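You operate a simulated robot arm through the tools that you are given. There is no shell and no other tool.

You are at the controls of a simulated robot arm. One attempt, no reset.

TASK
Make the gas corner safe before the next run.
Fine: wing nut tight, gas tube pushed home, knob backed off, outlet valve shut.

Only the result counts: the job must be done as asked and must still hold three seconds after the hand-in. Knocking over, shifting, dropping, spilling or breaking anything else fails it.

THE ROBOT
A 7-joint arm with a three-finger gripper, fixed in place. Base frame: the origin is on the floor under the middle of its stand, x ahead of it, y to its left, z up. Units: mm, degrees, N and s.
It reaches about 1342 mm from its shoulder. Its first joint turns from -166.0 to 166.0 degrees. Payload 2.69 kg.
Tool frame: the origin (TCP) lies between the finger pads and is the grasp point; the fingertips stand 30 mm ahead of it; z points along the fingers, y is the line along which they close. The gripper opens to 128 mm; its body begins 117 mm behind the TCP.
Orientation is that of the tool frame in the base frame, as a unit quaternion [x, y, z, w]. With the fingers straight down and closing along the base's y, the tool's x points along the base's -x, its y along +y and its z along -z.

THE INTERFACE
- The arm moves only by the tool move_arm. Its argument "plan" is a list of rows, each a list of 2 entries, a list of its own where there are three numbers: the shift along the base's x, y, z in units of 250 mm (1.0 is 250 mm), then the turn, a rotation vector about the base's x, y, z in units of 120 degrees (1.0 is 120 degrees). In form: [[[dx, dy, dz], [wx, wy, wz]], ...]. A call has 1 to 20 rows; each row is the pose to reach, as a shift and turn from the pose commanded when the call began. "hand" is the opening, from 0 (shut) to 1 (fully open), set as the call begins (left out, the last holds). A call with a number of a shift or a turn outside -1 to 1 is refused whole. Each row takes 0.2 s and may step no farther than 50 mm and 8.6 degrees from the row before; otherwise, or with a gripper value out of range, the whole call is refused. Where a pose cannot be reached the arm comes as near as it can. A force on the tool above 50 N (or 10 N above the force at the start of the call, whichever is more), or a blocked arm, ends the call early, and 0.2 s more pass. The fingers move at their own pace (about 127 mm/s each) and stop on an object; they squeeze with about 37 N. The grip force told is the motor's: it shows also when the fingers shut on nothing. Time passes only in rows, and 0.2 s behind the last, so rows that repeat a pose let the fingers close. It gives the time, the measured TCP pose, the force on the tool (base axes), the opening and the grip force at its end, in the units of the frame above (readings bear some noise), with the torque about the TCP (base axes, N m) and any sound that the robot's microphone picked up.
- Cameras (640 x 400 px; columns grow to the right, rows downward): "scene" is fixed at [49, -499.7, 1836.1]; the picture's right is [0.88, -0.48, 0.00], its down [-0.22, -0.41, -0.88] and it looks along [0.42, 0.78, -0.47] (base axes); focal length 342 px, centre (320, 200). "wrist" rides on the gripper at [58, 54, -131] in the tool frame; the picture's right is [-0.68, 0.74, 0.00], its down [-0.62, -0.56, -0.55] and it looks along [-0.40, -0.37, 0.84] (tool axes); focal length 234 px, centre (320, 200). There is no depth. A picture from a camera that has moved, and an enlarged one, comes with that camera's place and axes in the base frame and with its lens.
- grab_frame(camera): a new picture of that camera. It takes no simulated time.
- move_column(by): moves the trunk up (or, below 0, down) by that many mm; the arm rides with it, the base frame stays. It gives what a move gives, with no picture.
- enlarge(camera, box): a new picture of the part [left, top, right, bottom] of that camera's present view, enlarged. It takes no simulated time.
- hand_in(): hands the job in; it is judged then, once.

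Nothing tells you positions but the pictures and the camera data. Unless the task says otherwise, let go and move clear before handing in.

The tools are called by a JSON object that holds its "api" and its "payload". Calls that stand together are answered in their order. move_arm: Moves the arm, as the interface text tells. Its arguments: {"type":"object","properties":{"plan":{"type":"array","items":{"type":"array"}},"hand":{"type":"number"}},"required":["plan"]} The other tools are called the same way: move_column (by) moves the trunk up or down; grab_frame (camera) takes a picture; enlarge (camera, box) takes an enlarged picture of a part of a camera's view; hand_in () hands the job in.

At the start:

```text
t: 0.0
tool_pos: [382.8, 583.4, 1468.0]
ee_rot: [0.001, 1.0, 0.0, 0.0]
wrist_force: [-0.9, -1.0, 0.4]
wrist_torque: [0.03, -0.02, -0.03]
gripper_width: 127.9
grip_force: 0.0
trunk travel left (down, up): [-150.0, 200.0]
```

scene: 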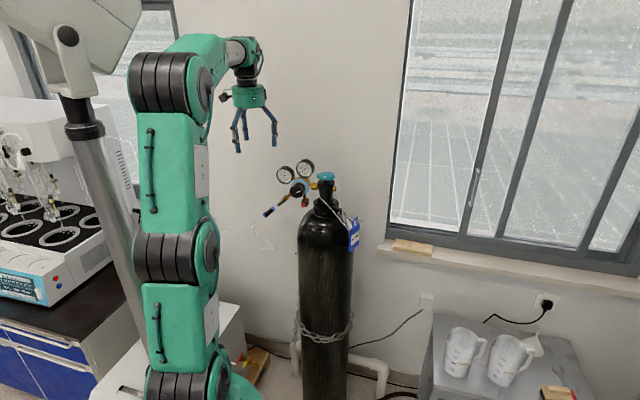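
wrist: 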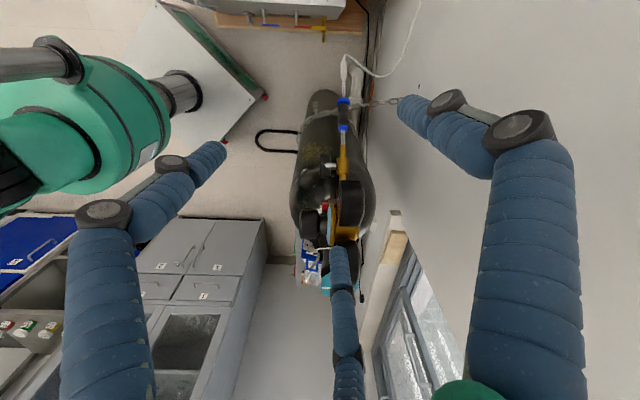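

I see a black gas cylinder with a regulator (two gauges, a knob, an outlet valve and tube) near the wall. I'll look closer first.

{"api": "enlarge", "payload": {"camera": "scene", "box": [250, 145, 370, 220]}}

{"api": "enlarge", "payload": {"camera": "wrist", "box": [270, 80, 400, 300]}}

{"api": "enlarge", "payload": {"camera": "scene", "box": [260, 150, 310, 181]}}

{"api": "enlarge", "payload": {"camera": "scene", "box": [305, 160, 365, 260]}}

```text
5.33 times, centred on (310, 182) of scene
camera zoom: at [49.0, -499.7, 1836.1], right [0.88, -0.48, 0.0], down [-0.22, -0.41, -0.88], along [0.42, 0.78, -0.47], focal length 1822 px, centre (373, 293)
```

zoom: 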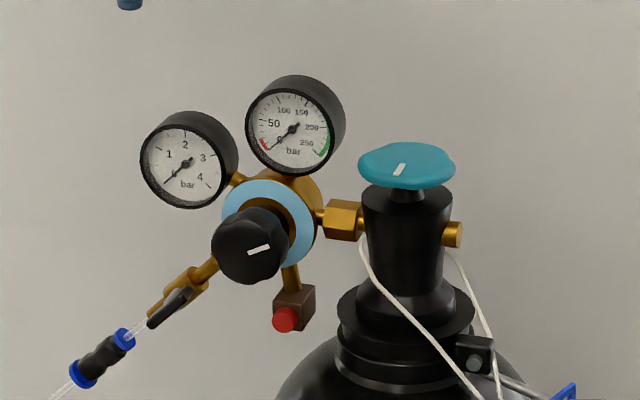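

```text
1.82 times, centred on (335, 190) of wrist
camera zoom: at [323.2, 637.1, 1599.8], right [0.68, 0.74, 0.0], down [0.62, -0.56, 0.55], along [0.4, -0.37, -0.84], focal length 426 px, centre (293, 218)
```

zoom: 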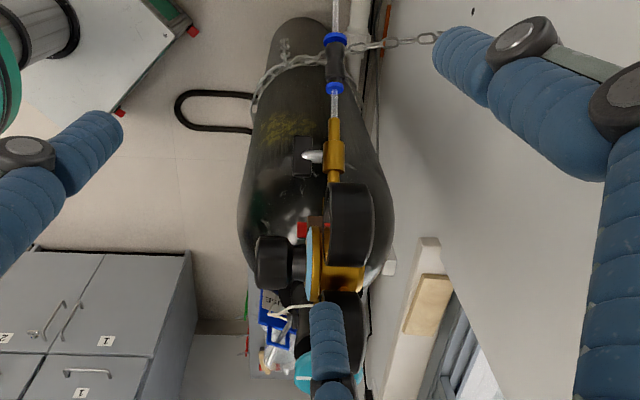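

```text
12.80 times, centred on (285, 166) of scene
camera zoom: at [49.0, -499.7, 1836.1], right [0.88, -0.48, 0.0], down [-0.22, -0.41, -0.88], along [0.42, 0.78, -0.47], focal length 4372 px, centre (768, 642)
```

zoom: 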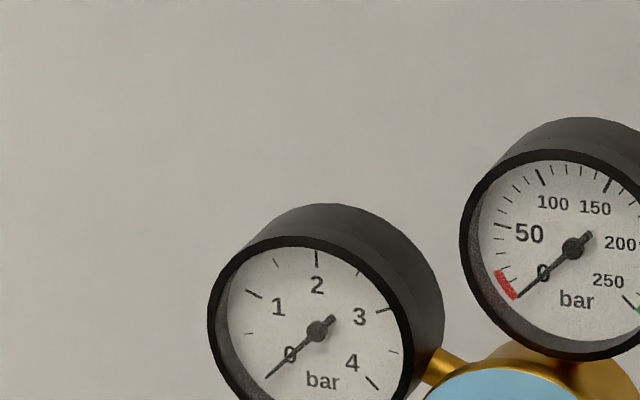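

```text
4.00 times, centred on (335, 210) of scene
camera zoom: at [49.0, -499.7, 1836.1], right [0.88, -0.48, 0.0], down [-0.22, -0.41, -0.88], along [0.42, 0.78, -0.47], focal length 1366 px, centre (260, 160)
```

zoom: 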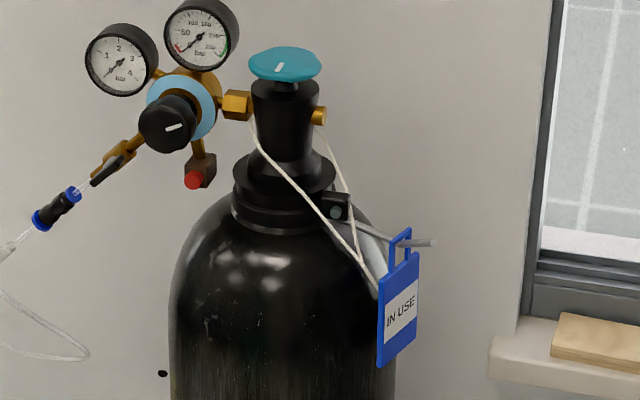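

I'll examine the rest of the corner for the wing nut, the chain, and the tube connection.

{"api": "enlarge", "payload": {"camera": "scene", "box": [250, 180, 300, 220]}}

{"api": "enlarge", "payload": {"camera": "scene", "box": [310, 195, 365, 235]}}

{"api": "enlarge", "payload": {"camera": "scene", "box": [230, 300, 430, 400]}}

{"api": "enlarge", "payload": {"camera": "wrist", "box": [300, 60, 380, 180]}}

{"api": "enlarge", "payload": {"camera": "wrist", "box": [280, 170, 390, 310]}}

{"api": "enlarge", "payload": {"camera": "scene", "box": [0, 100, 250, 400]}}

```text
10.00 times, centred on (275, 200) of scene
camera zoom: at [49.0, -499.7, 1836.1], right [0.88, -0.48, 0.0], down [-0.22, -0.41, -0.88], along [0.42, 0.78, -0.47], focal length 3415 px, centre (770, 200)
```

zoom: 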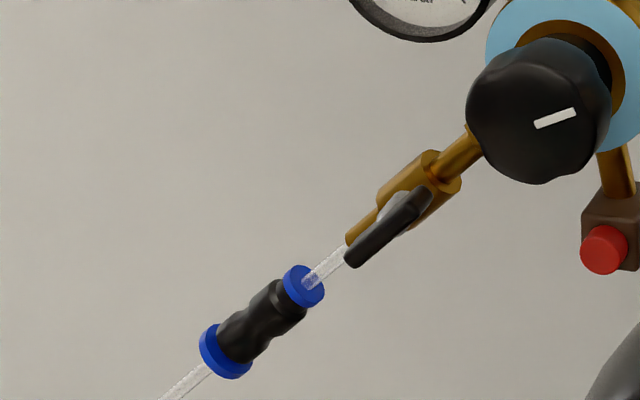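

```text
10.00 times, centred on (338, 215) of scene
camera zoom: at [49.0, -499.7, 1836.1], right [0.88, -0.48, 0.0], down [-0.22, -0.41, -0.88], along [0.42, 0.78, -0.47], focal length 3415 px, centre (145, 50)
```

zoom: 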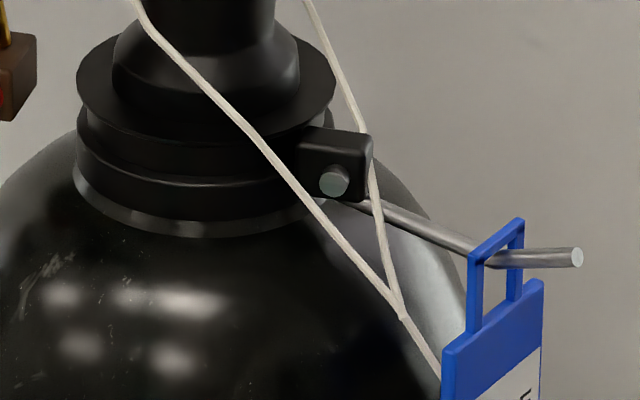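

```text
3.20 times, centred on (330, 350) of scene
camera zoom: at [49.0, -499.7, 1836.1], right [0.88, -0.48, 0.0], down [-0.22, -0.41, -0.88], along [0.42, 0.78, -0.47], focal length 1093 px, centre (288, -280)
```

zoom: 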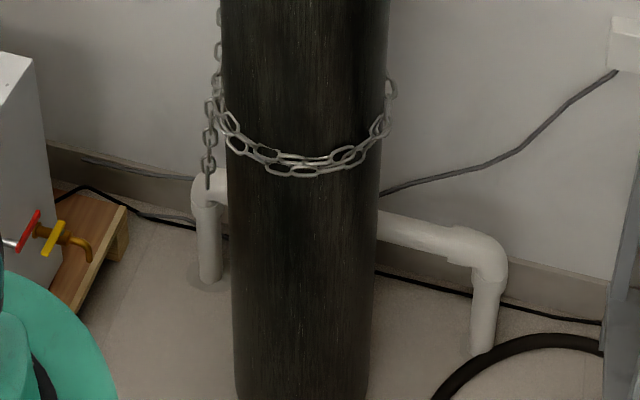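

```text
3.33 times, centred on (340, 120) of wrist
camera zoom: at [323.2, 637.1, 1599.8], right [0.68, 0.74, 0.0], down [0.62, -0.56, 0.55], along [0.4, -0.37, -0.84], focal length 781 px, centre (253, 467)
```

zoom: 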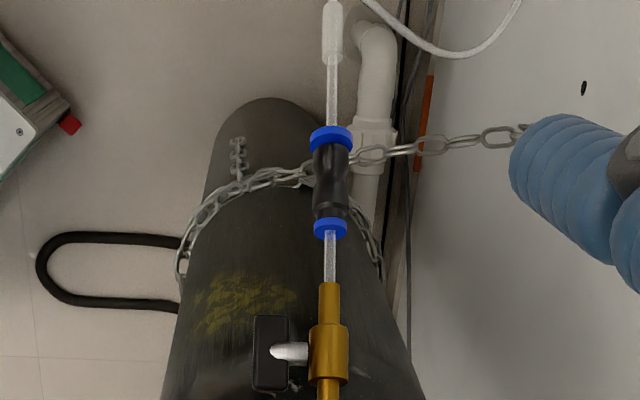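

```text
2.86 times, centred on (335, 240) of wrist
camera zoom: at [323.2, 637.1, 1599.8], right [0.68, 0.74, 0.0], down [0.62, -0.56, 0.55], along [0.4, -0.37, -0.84], focal length 669 px, centre (277, 86)
```

zoom: 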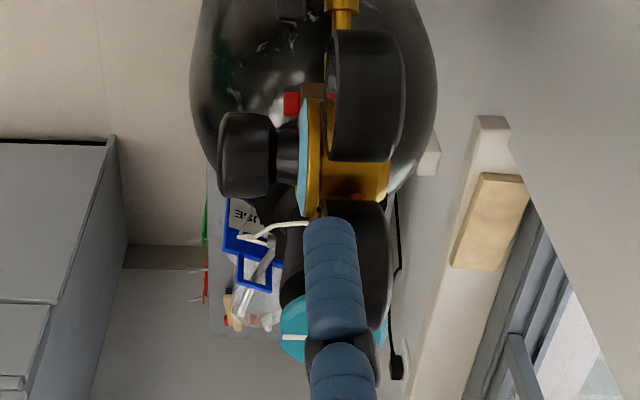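

```text
1.33 times, centred on (125, 250) of scene
camera zoom: at [49.0, -499.7, 1836.1], right [0.88, -0.48, 0.0], down [-0.22, -0.41, -0.88], along [0.42, 0.78, -0.47], focal length 455 px, centre (580, 133)
```

zoom: 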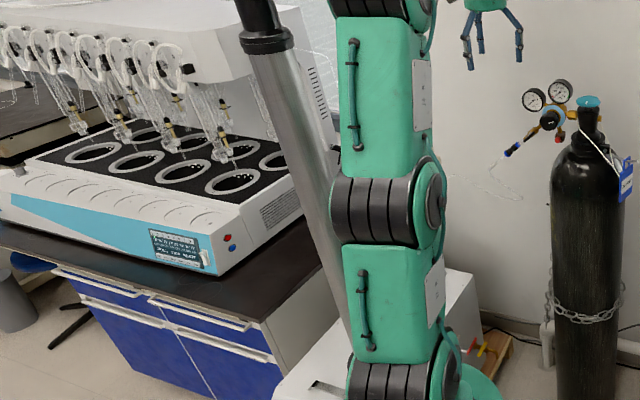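

{"api": "enlarge", "payload": {"camera": "wrist", "box": [140, 0, 420, 130]}}

{"api": "enlarge", "payload": {"camera": "wrist", "box": [0, 130, 310, 400]}}

{"api": "enlarge", "payload": {"camera": "scene", "box": [225, 330, 305, 400]}}

{"api": "enlarge", "payload": {"camera": "scene", "box": [415, 290, 640, 400]}}

{"api": "enlarge", "payload": {"camera": "scene", "box": [270, 300, 380, 370]}}

```text
2.29 times, centred on (280, 65) of wrist
camera zoom: at [323.2, 637.1, 1599.8], right [0.68, 0.74, 0.0], down [0.62, -0.56, 0.55], along [0.4, -0.37, -0.84], focal length 535 px, centre (411, 509)
```

zoom: 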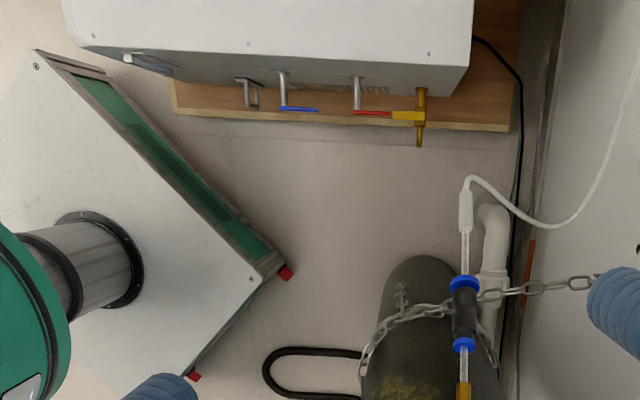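

```text
1.48 times, centred on (155, 265) of wrist
camera zoom: at [323.2, 637.1, 1599.8], right [0.68, 0.74, 0.0], down [0.62, -0.56, 0.55], along [0.4, -0.37, -0.84], focal length 347 px, centre (564, 104)
```

zoom: 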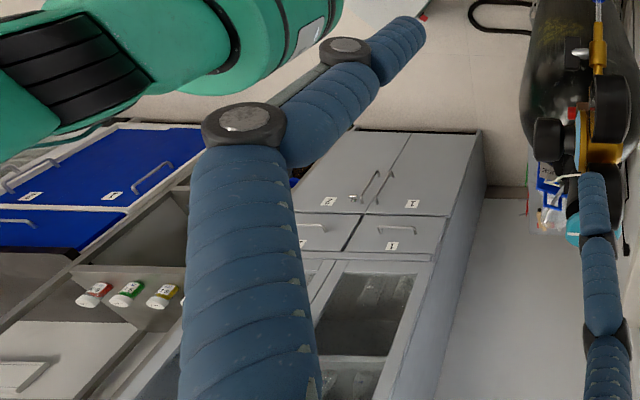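

```text
5.71 times, centred on (265, 365) of scene
camera zoom: at [49.0, -499.7, 1836.1], right [0.88, -0.48, 0.0], down [-0.22, -0.41, -0.88], along [0.42, 0.78, -0.47], focal length 1952 px, centre (634, -743)
```

zoom: 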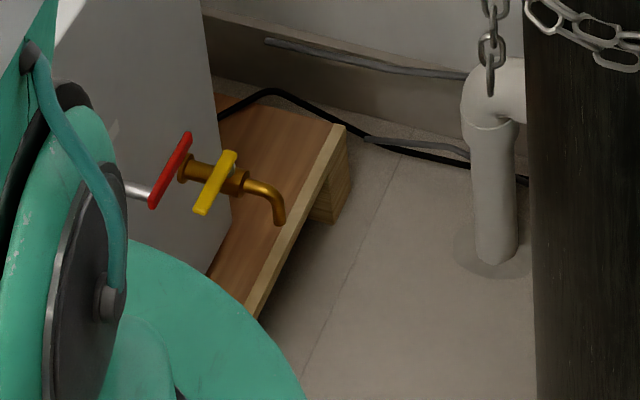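

```text
2.84 times, centred on (528, 345) of scene
camera zoom: at [49.0, -499.7, 1836.1], right [0.88, -0.48, 0.0], down [-0.22, -0.41, -0.88], along [0.42, 0.78, -0.47], focal length 972 px, centre (-270, -212)
```

zoom: 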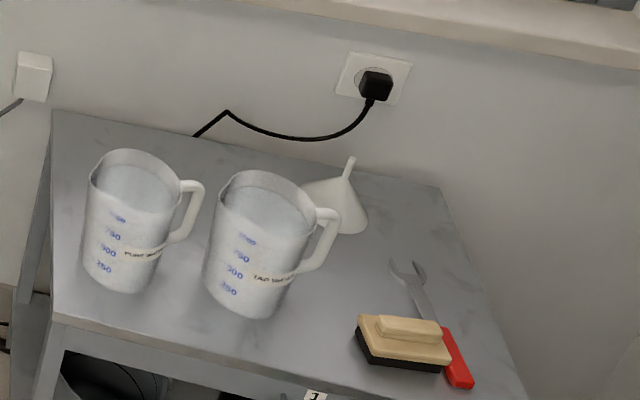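

```text
5.71 times, centred on (325, 335) of scene
camera zoom: at [49.0, -499.7, 1836.1], right [0.88, -0.48, 0.0], down [-0.22, -0.41, -0.88], along [0.42, 0.78, -0.47], focal length 1952 px, centre (291, -571)
```

zoom: 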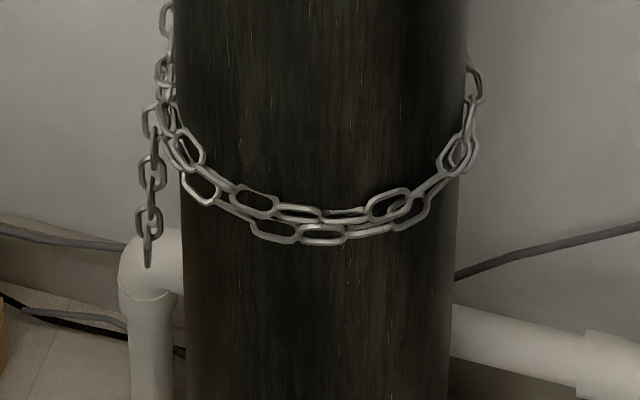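

{"api": "enlarge", "payload": {"camera": "scene", "box": [258, 195, 298, 220]}}

{"api": "enlarge", "payload": {"camera": "wrist", "box": [325, 85, 365, 110]}}

{"api": "enlarge", "payload": {"camera": "wrist", "box": [320, 110, 368, 140]}}

{"api": "enlarge", "payload": {"camera": "wrist", "box": [320, 130, 368, 160]}}

{"api": "enlarge", "payload": {"camera": "wrist", "box": [290, 240, 370, 300]}}

{"api": "enlarge", "payload": {"camera": "scene", "box": [285, 170, 325, 210]}}

```text
16.00 times, centred on (278, 208) of scene
camera zoom: at [49.0, -499.7, 1836.1], right [0.88, -0.48, 0.0], down [-0.22, -0.41, -0.88], along [0.42, 0.78, -0.47], focal length 5465 px, centre (992, 80)
```

zoom: 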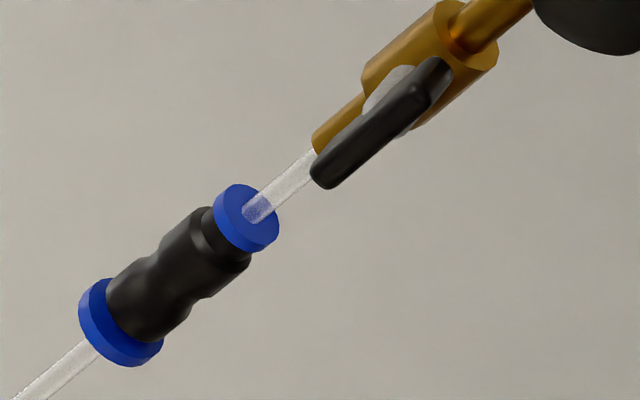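

```text
16.00 times, centred on (345, 98) of wrist
camera zoom: at [323.2, 637.1, 1599.8], right [0.68, 0.74, 0.0], down [0.62, -0.56, 0.55], along [0.4, -0.37, -0.84], focal length 3747 px, centre (-80, 1840)
```

zoom: 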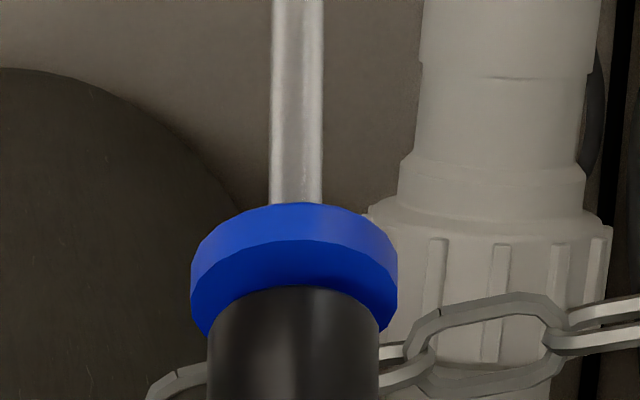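

```text
13.33 times, centred on (344, 125) of wrist
camera zoom: at [323.2, 637.1, 1599.8], right [0.68, 0.74, 0.0], down [0.62, -0.56, 0.55], along [0.4, -0.37, -0.84], focal length 3122 px, centre (0, 1200)
```

zoom: 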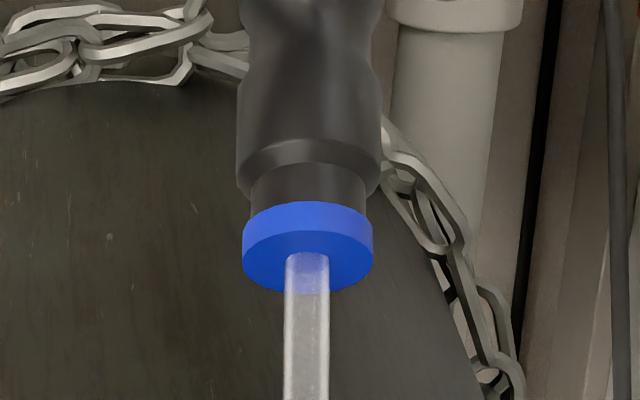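

```text
13.33 times, centred on (344, 145) of wrist
camera zoom: at [323.2, 637.1, 1599.8], right [0.68, 0.74, 0.0], down [0.62, -0.56, 0.55], along [0.4, -0.37, -0.84], focal length 3122 px, centre (0, 933)
```

zoom: 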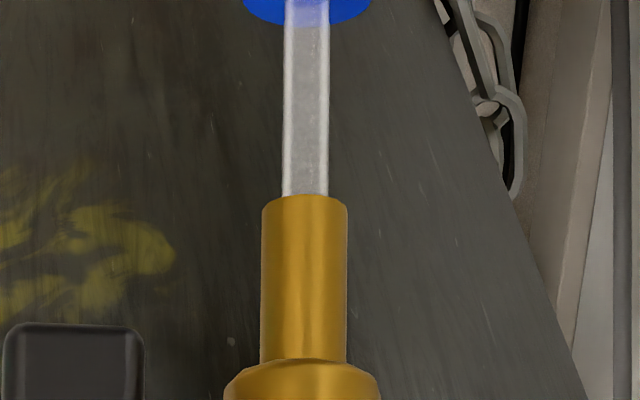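

```text
6.67 times, centred on (330, 270) of wrist
camera zoom: at [323.2, 637.1, 1599.8], right [0.68, 0.74, 0.0], down [0.62, -0.56, 0.55], along [0.4, -0.37, -0.84], focal length 1561 px, centre (253, -267)
```

zoom: 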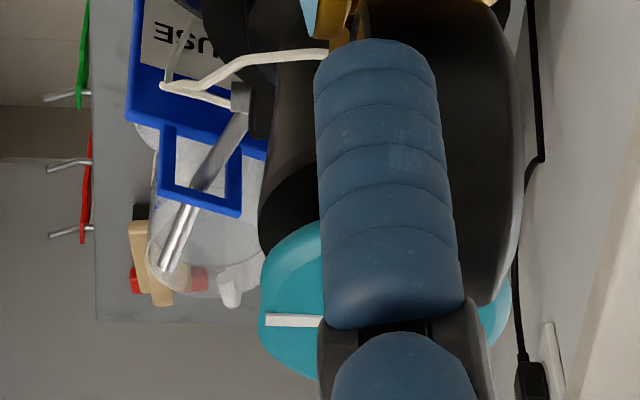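

```text
10.00 times, centred on (305, 190) of scene
camera zoom: at [49.0, -499.7, 1836.1], right [0.88, -0.48, 0.0], down [-0.22, -0.41, -0.88], along [0.42, 0.78, -0.47], focal length 3415 px, centre (470, 300)
```

zoom: 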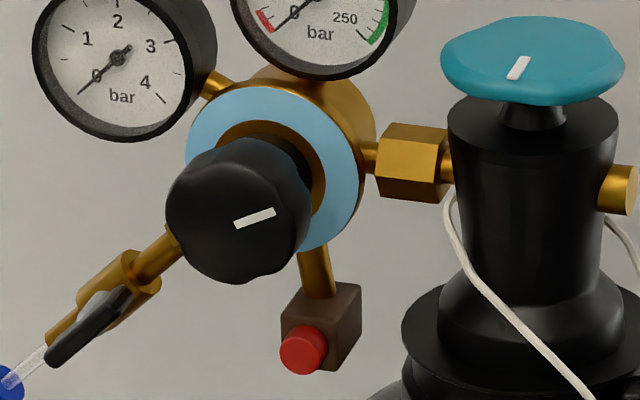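

Next I'll close the fingers in place to clear the wrist view and see what's hidden behind them.

{"api": "move_arm", "payload": {"plan": [[[0, 0, 0], [0, 0, 0]], [[0, 0, 0], [0, 0, 0]], [[0, 0, 0], [0, 0, 0]], [[0, 0, 0], [0, 0, 0]]], "hand": 0}}

{"api": "grab_frame", "payload": {"camera": "wrist"}}

{"api": "enlarge", "payload": {"camera": "wrist", "box": [340, 40, 640, 240]}}

```text
t: 1.0
tool_pos: [381.7, 583.7, 1467.3]
ee_rot: [-0.001, 1.0, 0.0, 0.0]
wrist_force: [0.2, 0.7, 0.0]
wrist_torque: [0.03, 0.0, 0.0]
gripper_width: 2.0
grip_force: 31.5
trunk travel left (down, up): [-150.0, 200.0]
```

```text
taken
camera wrist: at [323.2, 637.1, 1599.8], right [0.68, 0.74, 0.0], down [0.62, -0.56, 0.55], along [0.4, -0.37, -0.84], focal length 234 px, centre (320, 200)
```

wrist: 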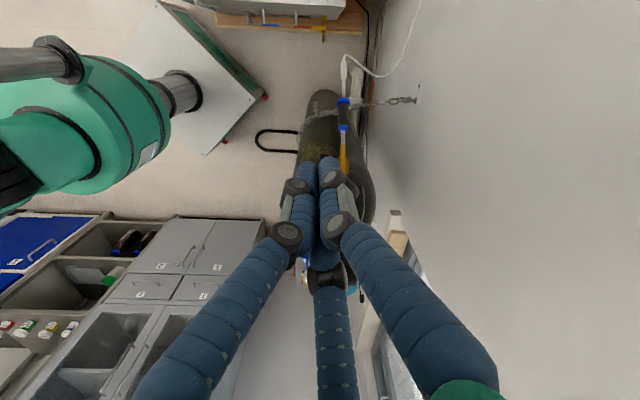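

```text
2.00 times, centred on (490, 140) of wrist
camera zoom: at [323.2, 637.1, 1599.8], right [0.68, 0.74, 0.0], down [0.62, -0.56, 0.55], along [0.4, -0.37, -0.84], focal length 468 px, centre (-20, 320)
```

zoom: 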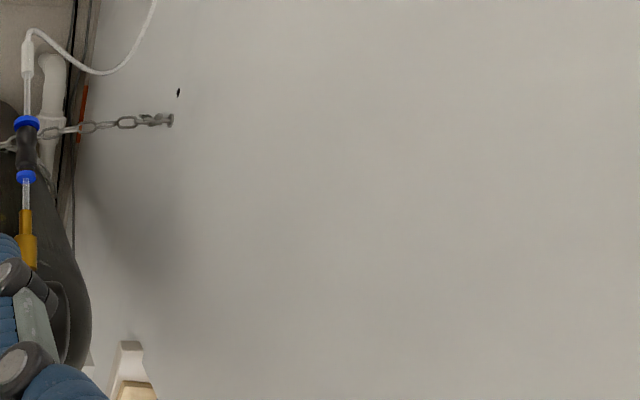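

{"api": "enlarge", "payload": {"camera": "wrist", "box": [370, 80, 430, 120]}}

{"api": "enlarge", "payload": {"camera": "wrist", "box": [290, 80, 350, 130]}}

{"api": "enlarge", "payload": {"camera": "scene", "box": [280, 290, 370, 350]}}

{"api": "enlarge", "payload": {"camera": "wrist", "box": [360, 170, 440, 290]}}

```text
10.00 times, centred on (400, 100) of wrist
camera zoom: at [323.2, 637.1, 1599.8], right [0.68, 0.74, 0.0], down [0.62, -0.56, 0.55], along [0.4, -0.37, -0.84], focal length 2342 px, centre (-480, 1200)
```

zoom: 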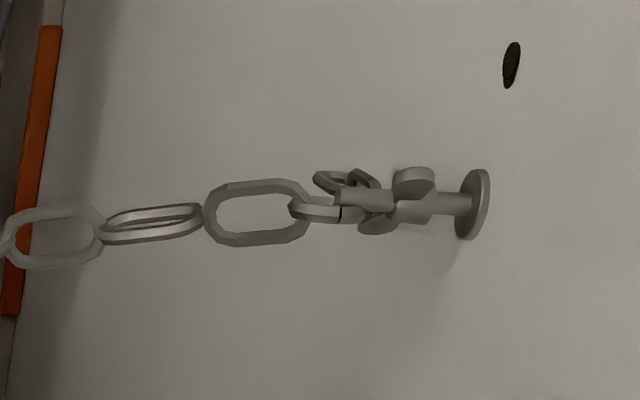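

```text
8.00 times, centred on (320, 105) of wrist
camera zoom: at [323.2, 637.1, 1599.8], right [0.68, 0.74, 0.0], down [0.62, -0.56, 0.55], along [0.4, -0.37, -0.84], focal length 1873 px, centre (320, 960)
```

zoom: 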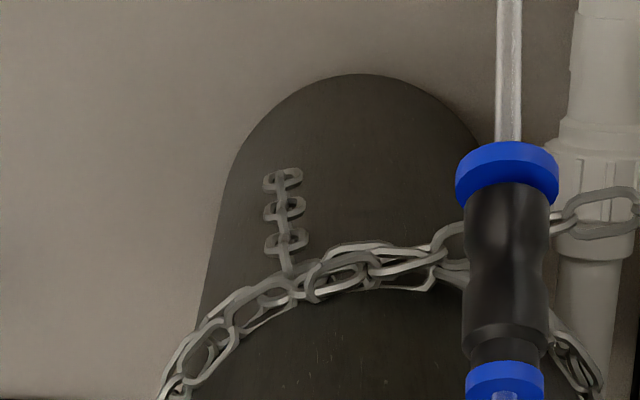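

```text
6.67 times, centred on (325, 320) of scene
camera zoom: at [49.0, -499.7, 1836.1], right [0.88, -0.48, 0.0], down [-0.22, -0.41, -0.88], along [0.42, 0.78, -0.47], focal length 2277 px, centre (287, -600)
```

zoom: 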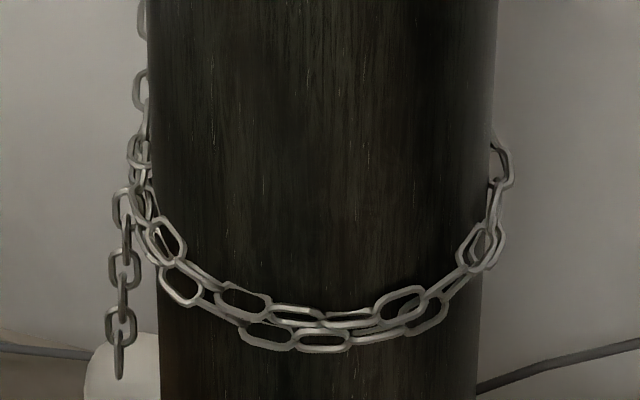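

```text
3.33 times, centred on (400, 230) of wrist
camera zoom: at [323.2, 637.1, 1599.8], right [0.68, 0.74, 0.0], down [0.62, -0.56, 0.55], along [0.4, -0.37, -0.84], focal length 781 px, centre (53, 100)
```

zoom: 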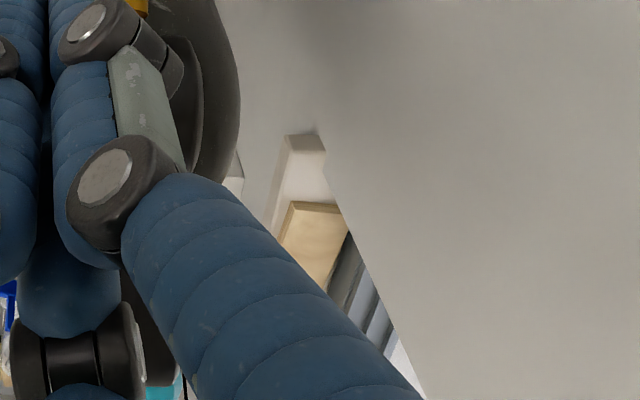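

The wall chain anchor shows no obvious wing nut, so I'll swing the wrist camera over to the right/front side of the cylinder, staying above the gauges, to inspect the neck clamp.

{"api": "move_arm", "payload": {"plan": [[[0, 0, 0.1], [0, 0, 0]], [[0, 0, 0.2], [0, 0, 0]], [[0.066, -0.053, 0.2], [0, 0, 0.066]], [[0.132, -0.105, 0.2], [0, 0, 0.132]], [[0.198, -0.158, 0.2], [0, 0, 0.198]], [[0.264, -0.211, 0.2], [0, 0, 0.264]], [[0.33, -0.263, 0.2], [0, 0, 0.33]], [[0.396, -0.316, 0.2], [0, 0, 0.396]], [[0.462, -0.369, 0.2], [0, 0, 0.462]], [[0.528, -0.421, 0.2], [0, 0, 0.528]], [[0.594, -0.474, 0.2], [0, 0, 0.594]], [[0.66, -0.527, 0.2], [0, 0, 0.66]], [[0.726, -0.579, 0.2], [0, 0, 0.726]], [[0.792, -0.632, 0.2], [0, 0, 0.792]], [[0.858, -0.685, 0.2], [0, 0, 0.858]], [[0.924, -0.737, 0.2], [0, 0, 0.924]], [[0.99, -0.79, 0.2], [0, 0, 0.99]]]}}

{"api": "grab_frame", "payload": {"camera": "wrist"}}

{"api": "grab_frame", "payload": {"camera": "scene"}}

```text
t: 4.6
tool_pos: [630.3, 385.2, 1518.4]
ee_rot: [0.861, -0.508, 0.0, 0.0]
wrist_force: [0.9, -1.0, 0.0]
wrist_torque: [-0.03, 0.0, -0.06]
gripper_width: 1.9
grip_force: 31.0
trunk travel left (down, up): [-150.0, 200.0]
```

```text
taken
camera wrist: at [611.1, 308.0, 1649.0], right [-0.97, 0.24, 0.0], down [0.2, 0.81, 0.55], along [0.13, 0.53, -0.84], focal length 234 px, centre (320, 200)
```

wrist: 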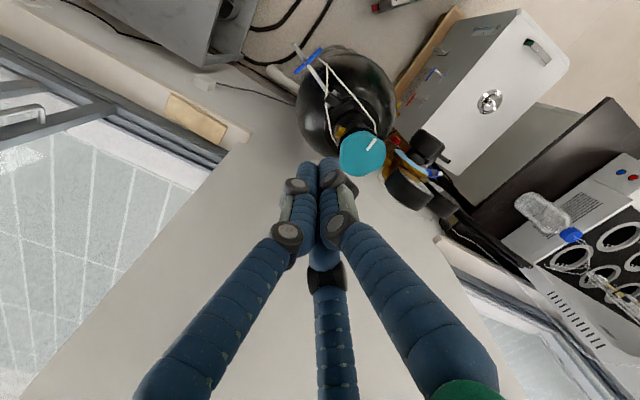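

```text
taken
```

scene: 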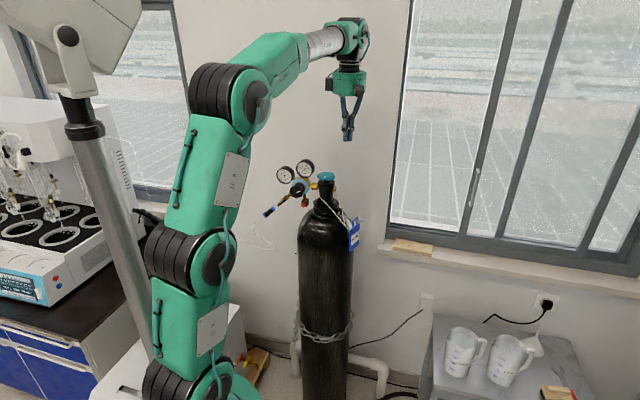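

{"api": "enlarge", "payload": {"camera": "wrist", "box": [280, 30, 400, 180]}}

{"api": "enlarge", "payload": {"camera": "wrist", "box": [330, 100, 470, 240]}}

{"api": "enlarge", "payload": {"camera": "wrist", "box": [285, 40, 355, 110]}}

```text
2.67 times, centred on (340, 105) of wrist
camera zoom: at [611.1, 308.0, 1649.0], right [-0.97, 0.24, 0.0], down [0.2, 0.81, 0.55], along [0.13, 0.53, -0.84], focal length 624 px, centre (267, 453)
```

zoom: 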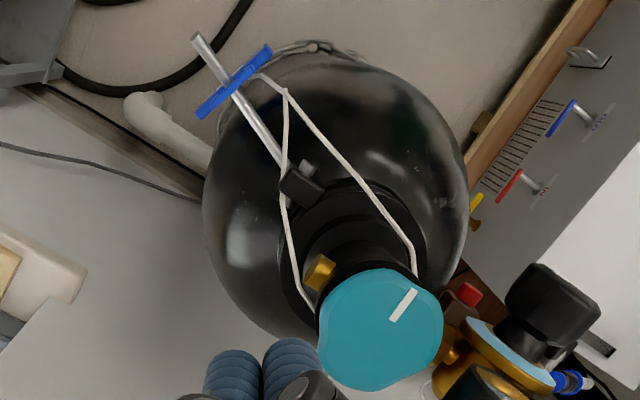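

```text
2.86 times, centred on (400, 170) of wrist
camera zoom: at [611.1, 308.0, 1649.0], right [-0.97, 0.24, 0.0], down [0.2, 0.81, 0.55], along [0.13, 0.53, -0.84], focal length 669 px, centre (91, 286)
```

zoom: 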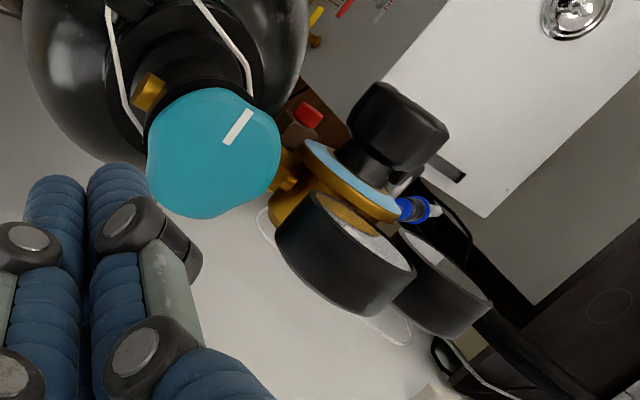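

```text
5.71 times, centred on (320, 75) of wrist
camera zoom: at [611.1, 308.0, 1649.0], right [-0.97, 0.24, 0.0], down [0.2, 0.81, 0.55], along [0.13, 0.53, -0.84], focal length 1338 px, centre (320, 914)
```

zoom: 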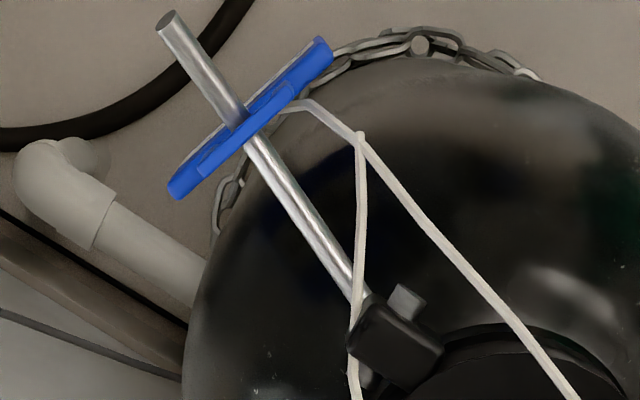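

The wall anchor of the chain may carry the wing nut; I'll zoom in there from both cameras.

{"api": "enlarge", "payload": {"camera": "scene", "box": [270, 220, 330, 320]}}

{"api": "enlarge", "payload": {"camera": "scene", "box": [235, 215, 305, 260]}}

{"api": "enlarge", "payload": {"camera": "scene", "box": [280, 240, 305, 265]}}

{"api": "enlarge", "payload": {"camera": "scene", "box": [340, 220, 400, 330]}}

```text
4.00 times, centred on (300, 270) of scene
camera zoom: at [49.0, -499.7, 1836.1], right [0.88, -0.48, 0.0], down [-0.22, -0.41, -0.88], along [0.42, 0.78, -0.47], focal length 1366 px, centre (400, -80)
```

zoom: 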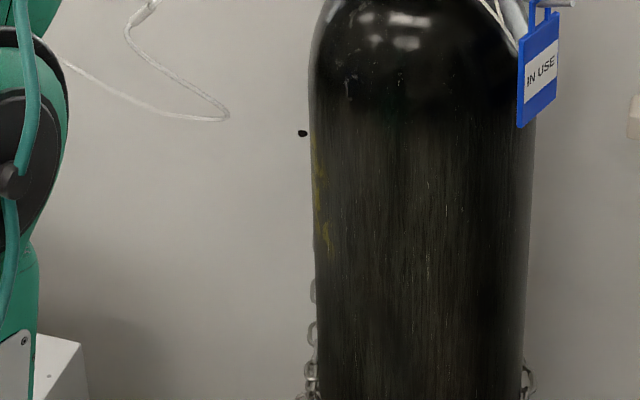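

```text
8.89 times, centred on (270, 238) of scene
camera zoom: at [49.0, -499.7, 1836.1], right [0.88, -0.48, 0.0], down [-0.22, -0.41, -0.88], along [0.42, 0.78, -0.47], focal length 3036 px, centre (764, -133)
```

zoom: 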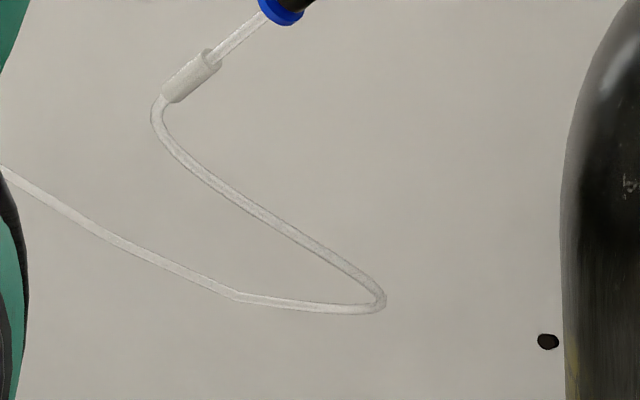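

```text
16.00 times, centred on (292, 252) of scene
camera zoom: at [49.0, -499.7, 1836.1], right [0.88, -0.48, 0.0], down [-0.22, -0.41, -0.88], along [0.42, 0.78, -0.47], focal length 5465 px, centre (760, -640)
```

zoom: 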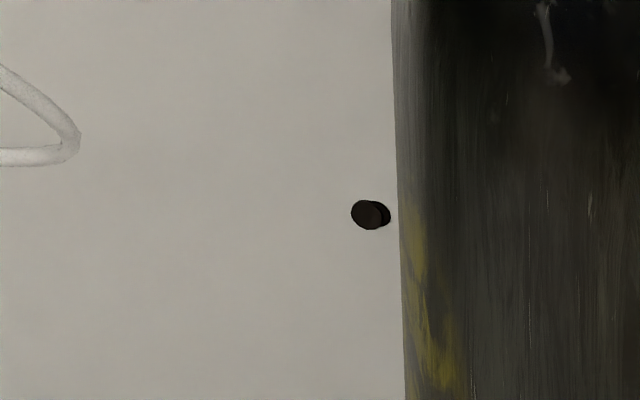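

```text
3.64 times, centred on (370, 275) of scene
camera zoom: at [49.0, -499.7, 1836.1], right [0.88, -0.48, 0.0], down [-0.22, -0.41, -0.88], along [0.42, 0.78, -0.47], focal length 1242 px, centre (138, -73)
```

zoom: 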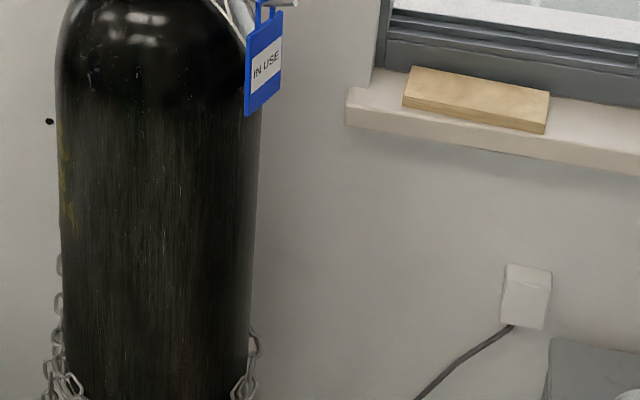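

{"api": "move_arm", "payload": {"plan": [[[-0.066, 0.053, 0], [0, 0, -0.066]], [[-0.132, 0.105, 0], [0, 0, -0.132]], [[-0.198, 0.158, 0], [0, 0, -0.198]], [[-0.264, 0.211, 0], [0, 0, -0.264]], [[-0.33, 0.263, 0], [0, 0, -0.33]], [[-0.396, 0.316, 0], [0, 0, -0.396]], [[-0.462, 0.369, 0], [0, 0, -0.462]], [[-0.528, 0.421, 0], [0, 0, -0.528]], [[-0.594, 0.474, 0], [0, 0, -0.594]], [[-0.66, 0.527, 0], [0, 0, -0.66]], [[-0.726, 0.579, 0], [0, 0, -0.726]], [[-0.792, 0.632, 0], [0, 0, -0.792]], [[-0.858, 0.685, 0], [0, 0, -0.858]], [[-0.924, 0.737, 0], [0, 0, -0.924]], [[-0.99, 0.79, 0], [0, 0, -0.99]]]}}

{"api": "move_arm", "payload": {"plan": [[[-0.05, 0.12, -0.05], [0, 0, 0]], [[-0.1, 0.24, -0.15], [0, 0, 0]], [[-0.15, 0.36, -0.25], [0, 0, 0]], [[-0.2, 0.46, -0.4], [0, 0, 0]], [[-0.2, 0.46, -0.55], [0, 0, 0]], [[-0.2, 0.46, -0.7], [0, 0, 0]]]}}

{"api": "grab_frame", "payload": {"camera": "wrist"}}

{"api": "grab_frame", "payload": {"camera": "scene"}}

```text
t: 7.8
tool_pos: [382.3, 583.3, 1519.3]
ee_rot: [0.001, 1.0, 0.001, 0.0]
wrist_force: [-0.6, -0.6, -0.1]
wrist_torque: [0.02, -0.04, -0.01]
gripper_width: 2.2
grip_force: 31.4
trunk travel left (down, up): [-150.0, 200.0]
```

```text
t: 9.2
tool_pos: [330.2, 698.9, 1345.8]
ee_rot: [0.0, 1.0, 0.001, -0.001]
wrist_force: [-0.2, -0.7, 0.2]
wrist_torque: [0.05, -0.01, 0.0]
gripper_width: 2.1
grip_force: 31.5
trunk travel left (down, up): [-150.0, 200.0]
```

```text
taken
camera wrist: at [269.7, 752.4, 1476.8], right [0.68, 0.74, 0.0], down [0.62, -0.57, 0.55], along [0.4, -0.37, -0.84], focal length 234 px, centre (320, 200)
```

wrist: 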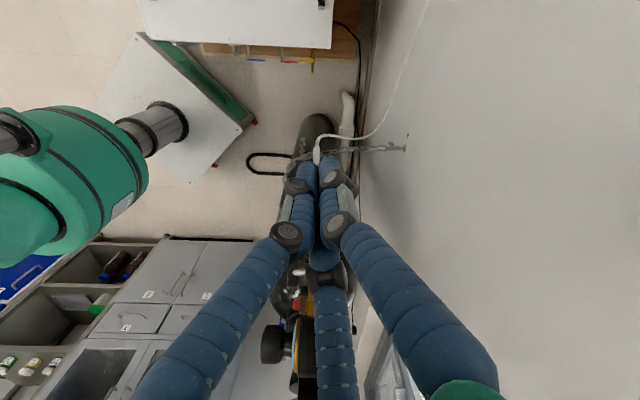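

```text
taken
```

scene: 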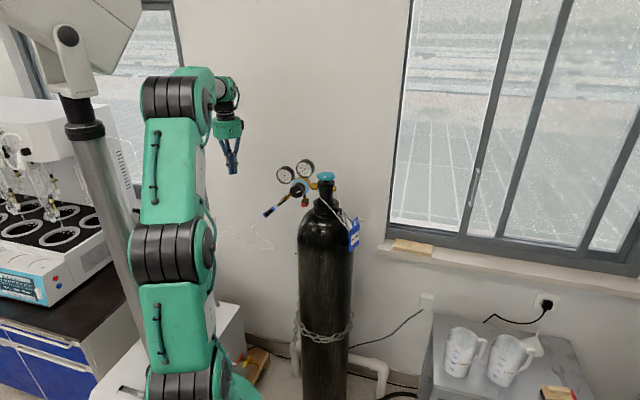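

{"api": "enlarge", "payload": {"camera": "wrist", "box": [390, 135, 414, 157]}}

{"api": "enlarge", "payload": {"camera": "wrist", "box": [240, 100, 420, 220]}}

{"api": "enlarge", "payload": {"camera": "wrist", "box": [250, 260, 370, 400]}}

{"api": "enlarge", "payload": {"camera": "wrist", "box": [400, 130, 412, 140]}}

```text
16.00 times, centred on (402, 146) of wrist
camera zoom: at [269.7, 752.4, 1476.8], right [0.68, 0.74, 0.0], down [0.62, -0.57, 0.55], along [0.4, -0.37, -0.84], focal length 3747 px, centre (-992, 1064)
```

zoom: 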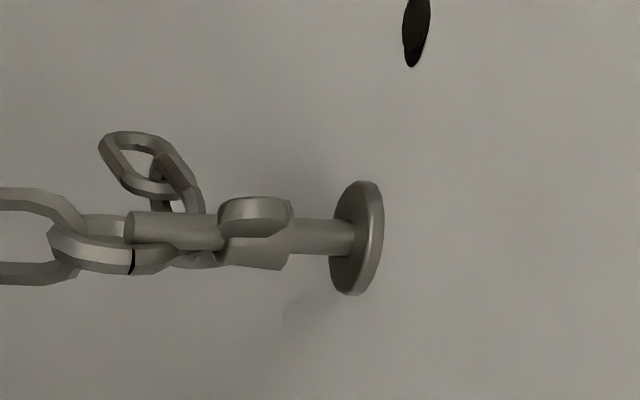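

```text
3.33 times, centred on (330, 160) of wrist
camera zoom: at [269.7, 752.4, 1476.8], right [0.68, 0.74, 0.0], down [0.62, -0.57, 0.55], along [0.4, -0.37, -0.84], focal length 781 px, centre (287, 333)
```

zoom: 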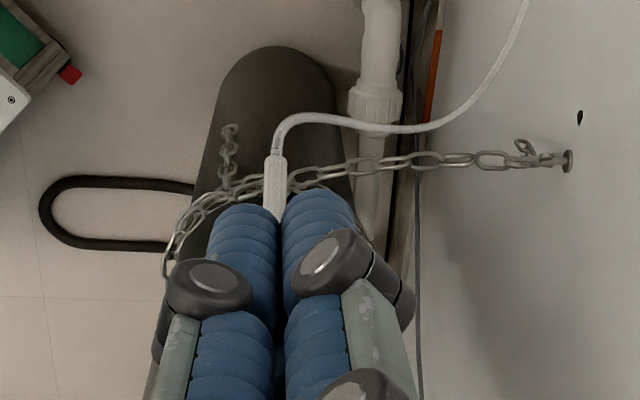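

```text
2.86 times, centred on (310, 330) of wrist
camera zoom: at [269.7, 752.4, 1476.8], right [0.68, 0.74, 0.0], down [0.62, -0.57, 0.55], along [0.4, -0.37, -0.84], focal length 669 px, centre (349, -171)
```

zoom: 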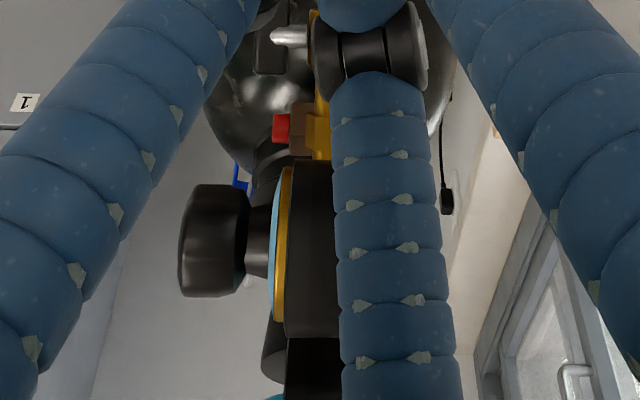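

```text
16.00 times, centred on (406, 135) of wrist
camera zoom: at [269.7, 752.4, 1476.8], right [0.68, 0.74, 0.0], down [0.62, -0.57, 0.55], along [0.4, -0.37, -0.84], focal length 3747 px, centre (-1056, 1240)
```

zoom: 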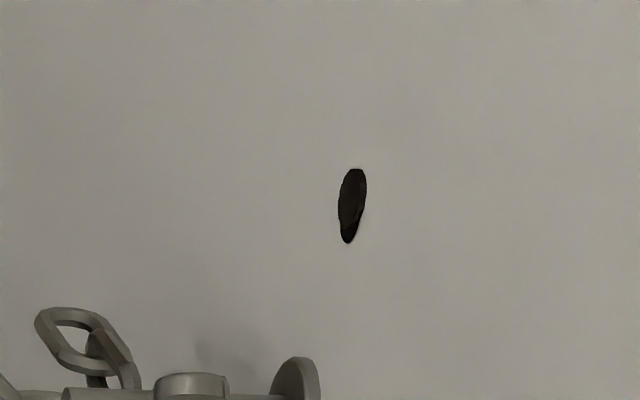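

The wall anchor has a stud with a wing nut holding the chain. Now I'll turn the tool to point horizontally at the wall (fingers along the regulator's axis), here in the free space left of the cylinder.

{"api": "move_arm", "payload": {"plan": [[[0, 0, 0], [0.05, -0.0453, 0]], [[0, 0, 0], [0.1, -0.0905, 0]], [[0, 0, 0], [0.15, -0.1358, 0]], [[0, 0, 0], [0.2, -0.181, 0]], [[0, 0, 0], [0.25, -0.2263, 0]], [[0, 0, 0], [0.3, -0.2716, 0]], [[0, 0, 0], [0.35, -0.3168, 0]], [[0, 0, 0], [0.4, -0.3621, 0]], [[0, 0, 0], [0.45, -0.4073, 0]], [[0, 0, 0], [0.5, -0.4526, 0]], [[0, 0, 0], [0.556, -0.503, 0]]]}}

{"api": "grab_frame", "payload": {"camera": "wrist"}}

{"api": "grab_frame", "payload": {"camera": "scene"}}

```text
refused: row 11 steps farther than a row can; nothing moved
```

```text
taken
camera wrist: at [269.7, 752.4, 1476.8], right [0.68, 0.74, 0.0], down [0.62, -0.57, 0.55], along [0.4, -0.37, -0.84], focal length 234 px, centre (320, 200)
```

wrist: 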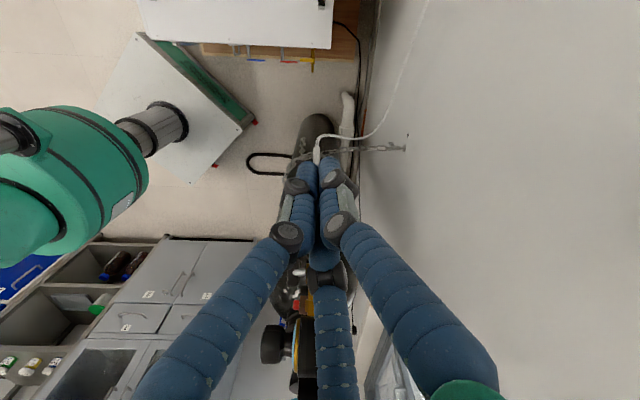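

```text
taken
```

scene: 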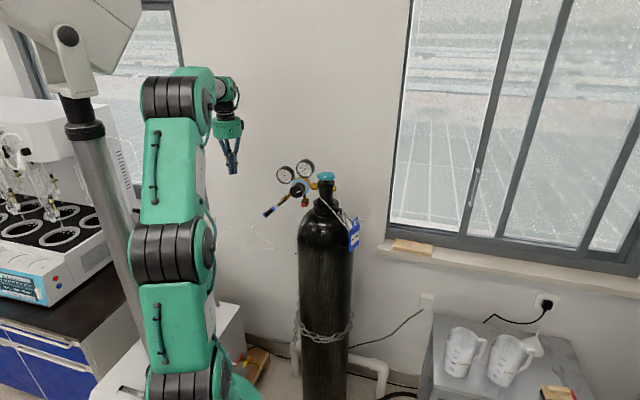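

{"api": "move_arm", "payload": {"plan": [[[0, 0, 0], [0.0461, -0.0422, 0]], [[0, 0, 0], [0.0922, -0.0845, 0]], [[0, 0, 0], [0.1382, -0.1267, 0]], [[0, 0, 0], [0.1843, -0.1689, 0]], [[0, 0, 0], [0.2304, -0.2111, 0]], [[0, 0, 0], [0.2765, -0.2534, 0]], [[0, 0, 0], [0.3226, -0.2956, 0]], [[0, 0, 0], [0.3687, -0.3378, 0]], [[0, 0, 0], [0.4147, -0.38, 0]], [[0, 0, 0], [0.4608, -0.4223, 0]], [[0, 0, 0], [0.5069, -0.4645, 0]], [[0, 0, 0], [0.553, -0.5067, 0]]]}}

{"api": "grab_frame", "payload": {"camera": "wrist"}}

{"api": "grab_frame", "payload": {"camera": "scene"}}

```text
t: 11.8
tool_pos: [327.2, 702.6, 1357.5]
ee_rot: [0.0, 0.734, 0.497, 0.462]
wrist_force: [1.1, 0.6, -0.1]
wrist_torque: [0.01, -0.04, -0.02]
gripper_width: 2.1
grip_force: 31.7
out of reach, approached as far as the arm can: row 12
trunk travel left (down, up): [-150.0, 200.0]
```

```text
taken
camera wrist: at [178.3, 660.3, 1367.2], right [0.05, 0.06, 1.0], down [0.24, -0.97, 0.05], along [0.97, 0.24, -0.06], focal length 234 px, centre (320, 200)
```

wrist: 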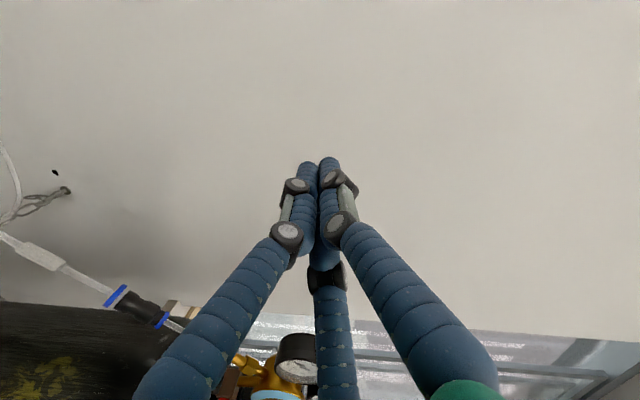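

```text
taken
```

scene: 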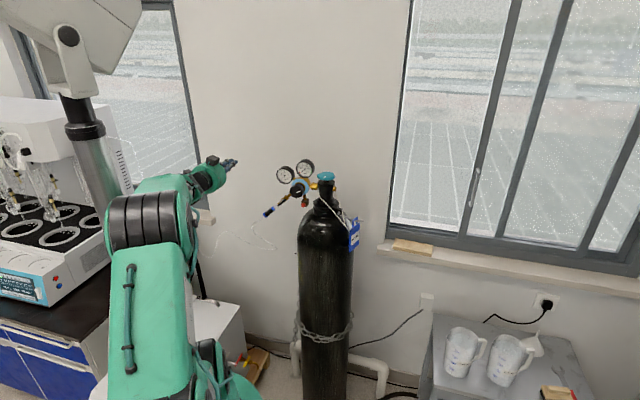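

{"api": "enlarge", "payload": {"camera": "wrist", "box": [0, 160, 80, 220]}}

{"api": "enlarge", "payload": {"camera": "wrist", "box": [80, 270, 200, 345]}}

{"api": "enlarge", "payload": {"camera": "wrist", "box": [45, 165, 80, 200]}}

{"api": "enlarge", "payload": {"camera": "wrist", "box": [200, 320, 340, 400]}}

```text
6.67 times, centred on (40, 190) of wrist
camera zoom: at [178.3, 660.3, 1367.2], right [0.05, 0.06, 1.0], down [0.24, -0.97, 0.05], along [0.97, 0.24, -0.06], focal length 1561 px, centre (2187, 267)
```

zoom: 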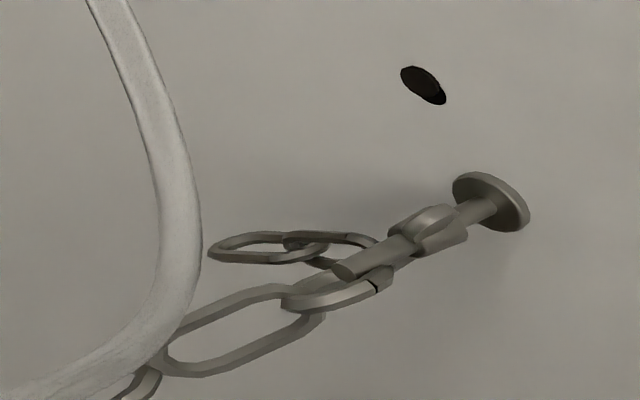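

```text
5.33 times, centred on (140, 308) of wrist
camera zoom: at [178.3, 660.3, 1367.2], right [0.05, 0.06, 1.0], down [0.24, -0.97, 0.05], along [0.97, 0.24, -0.06], focal length 1249 px, centre (1280, -373)
```

zoom: 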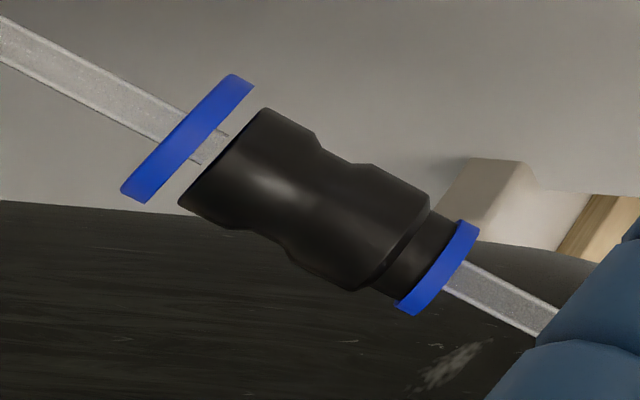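

```text
11.43 times, centred on (62, 182) of wrist
camera zoom: at [178.3, 660.3, 1367.2], right [0.05, 0.06, 1.0], down [0.24, -0.97, 0.05], along [0.97, 0.24, -0.06], focal length 2676 px, centre (3263, 400)
```

zoom: 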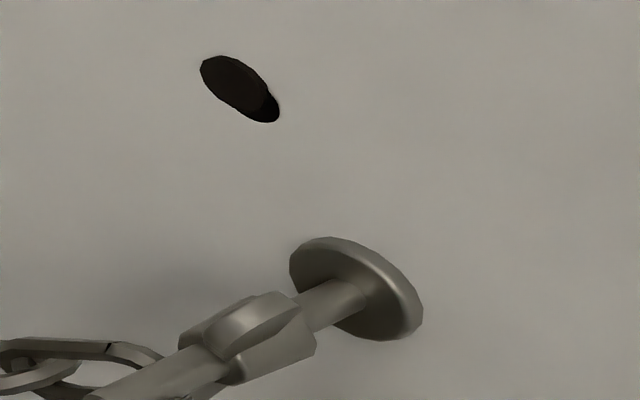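

```text
4.57 times, centred on (270, 360) of wrist
camera zoom: at [178.3, 660.3, 1367.2], right [0.05, 0.06, 1.0], down [0.24, -0.97, 0.05], along [0.97, 0.24, -0.06], focal length 1070 px, centre (549, -531)
```

zoom: 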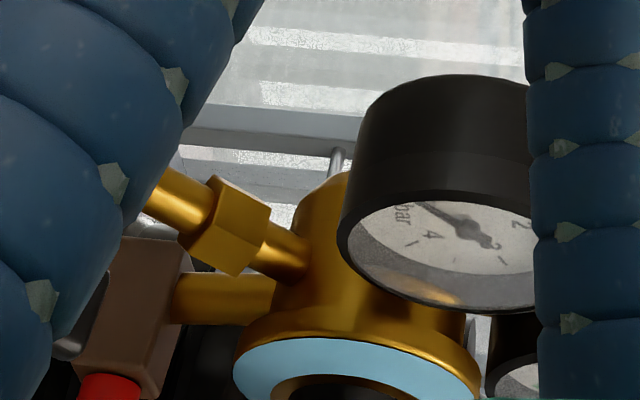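

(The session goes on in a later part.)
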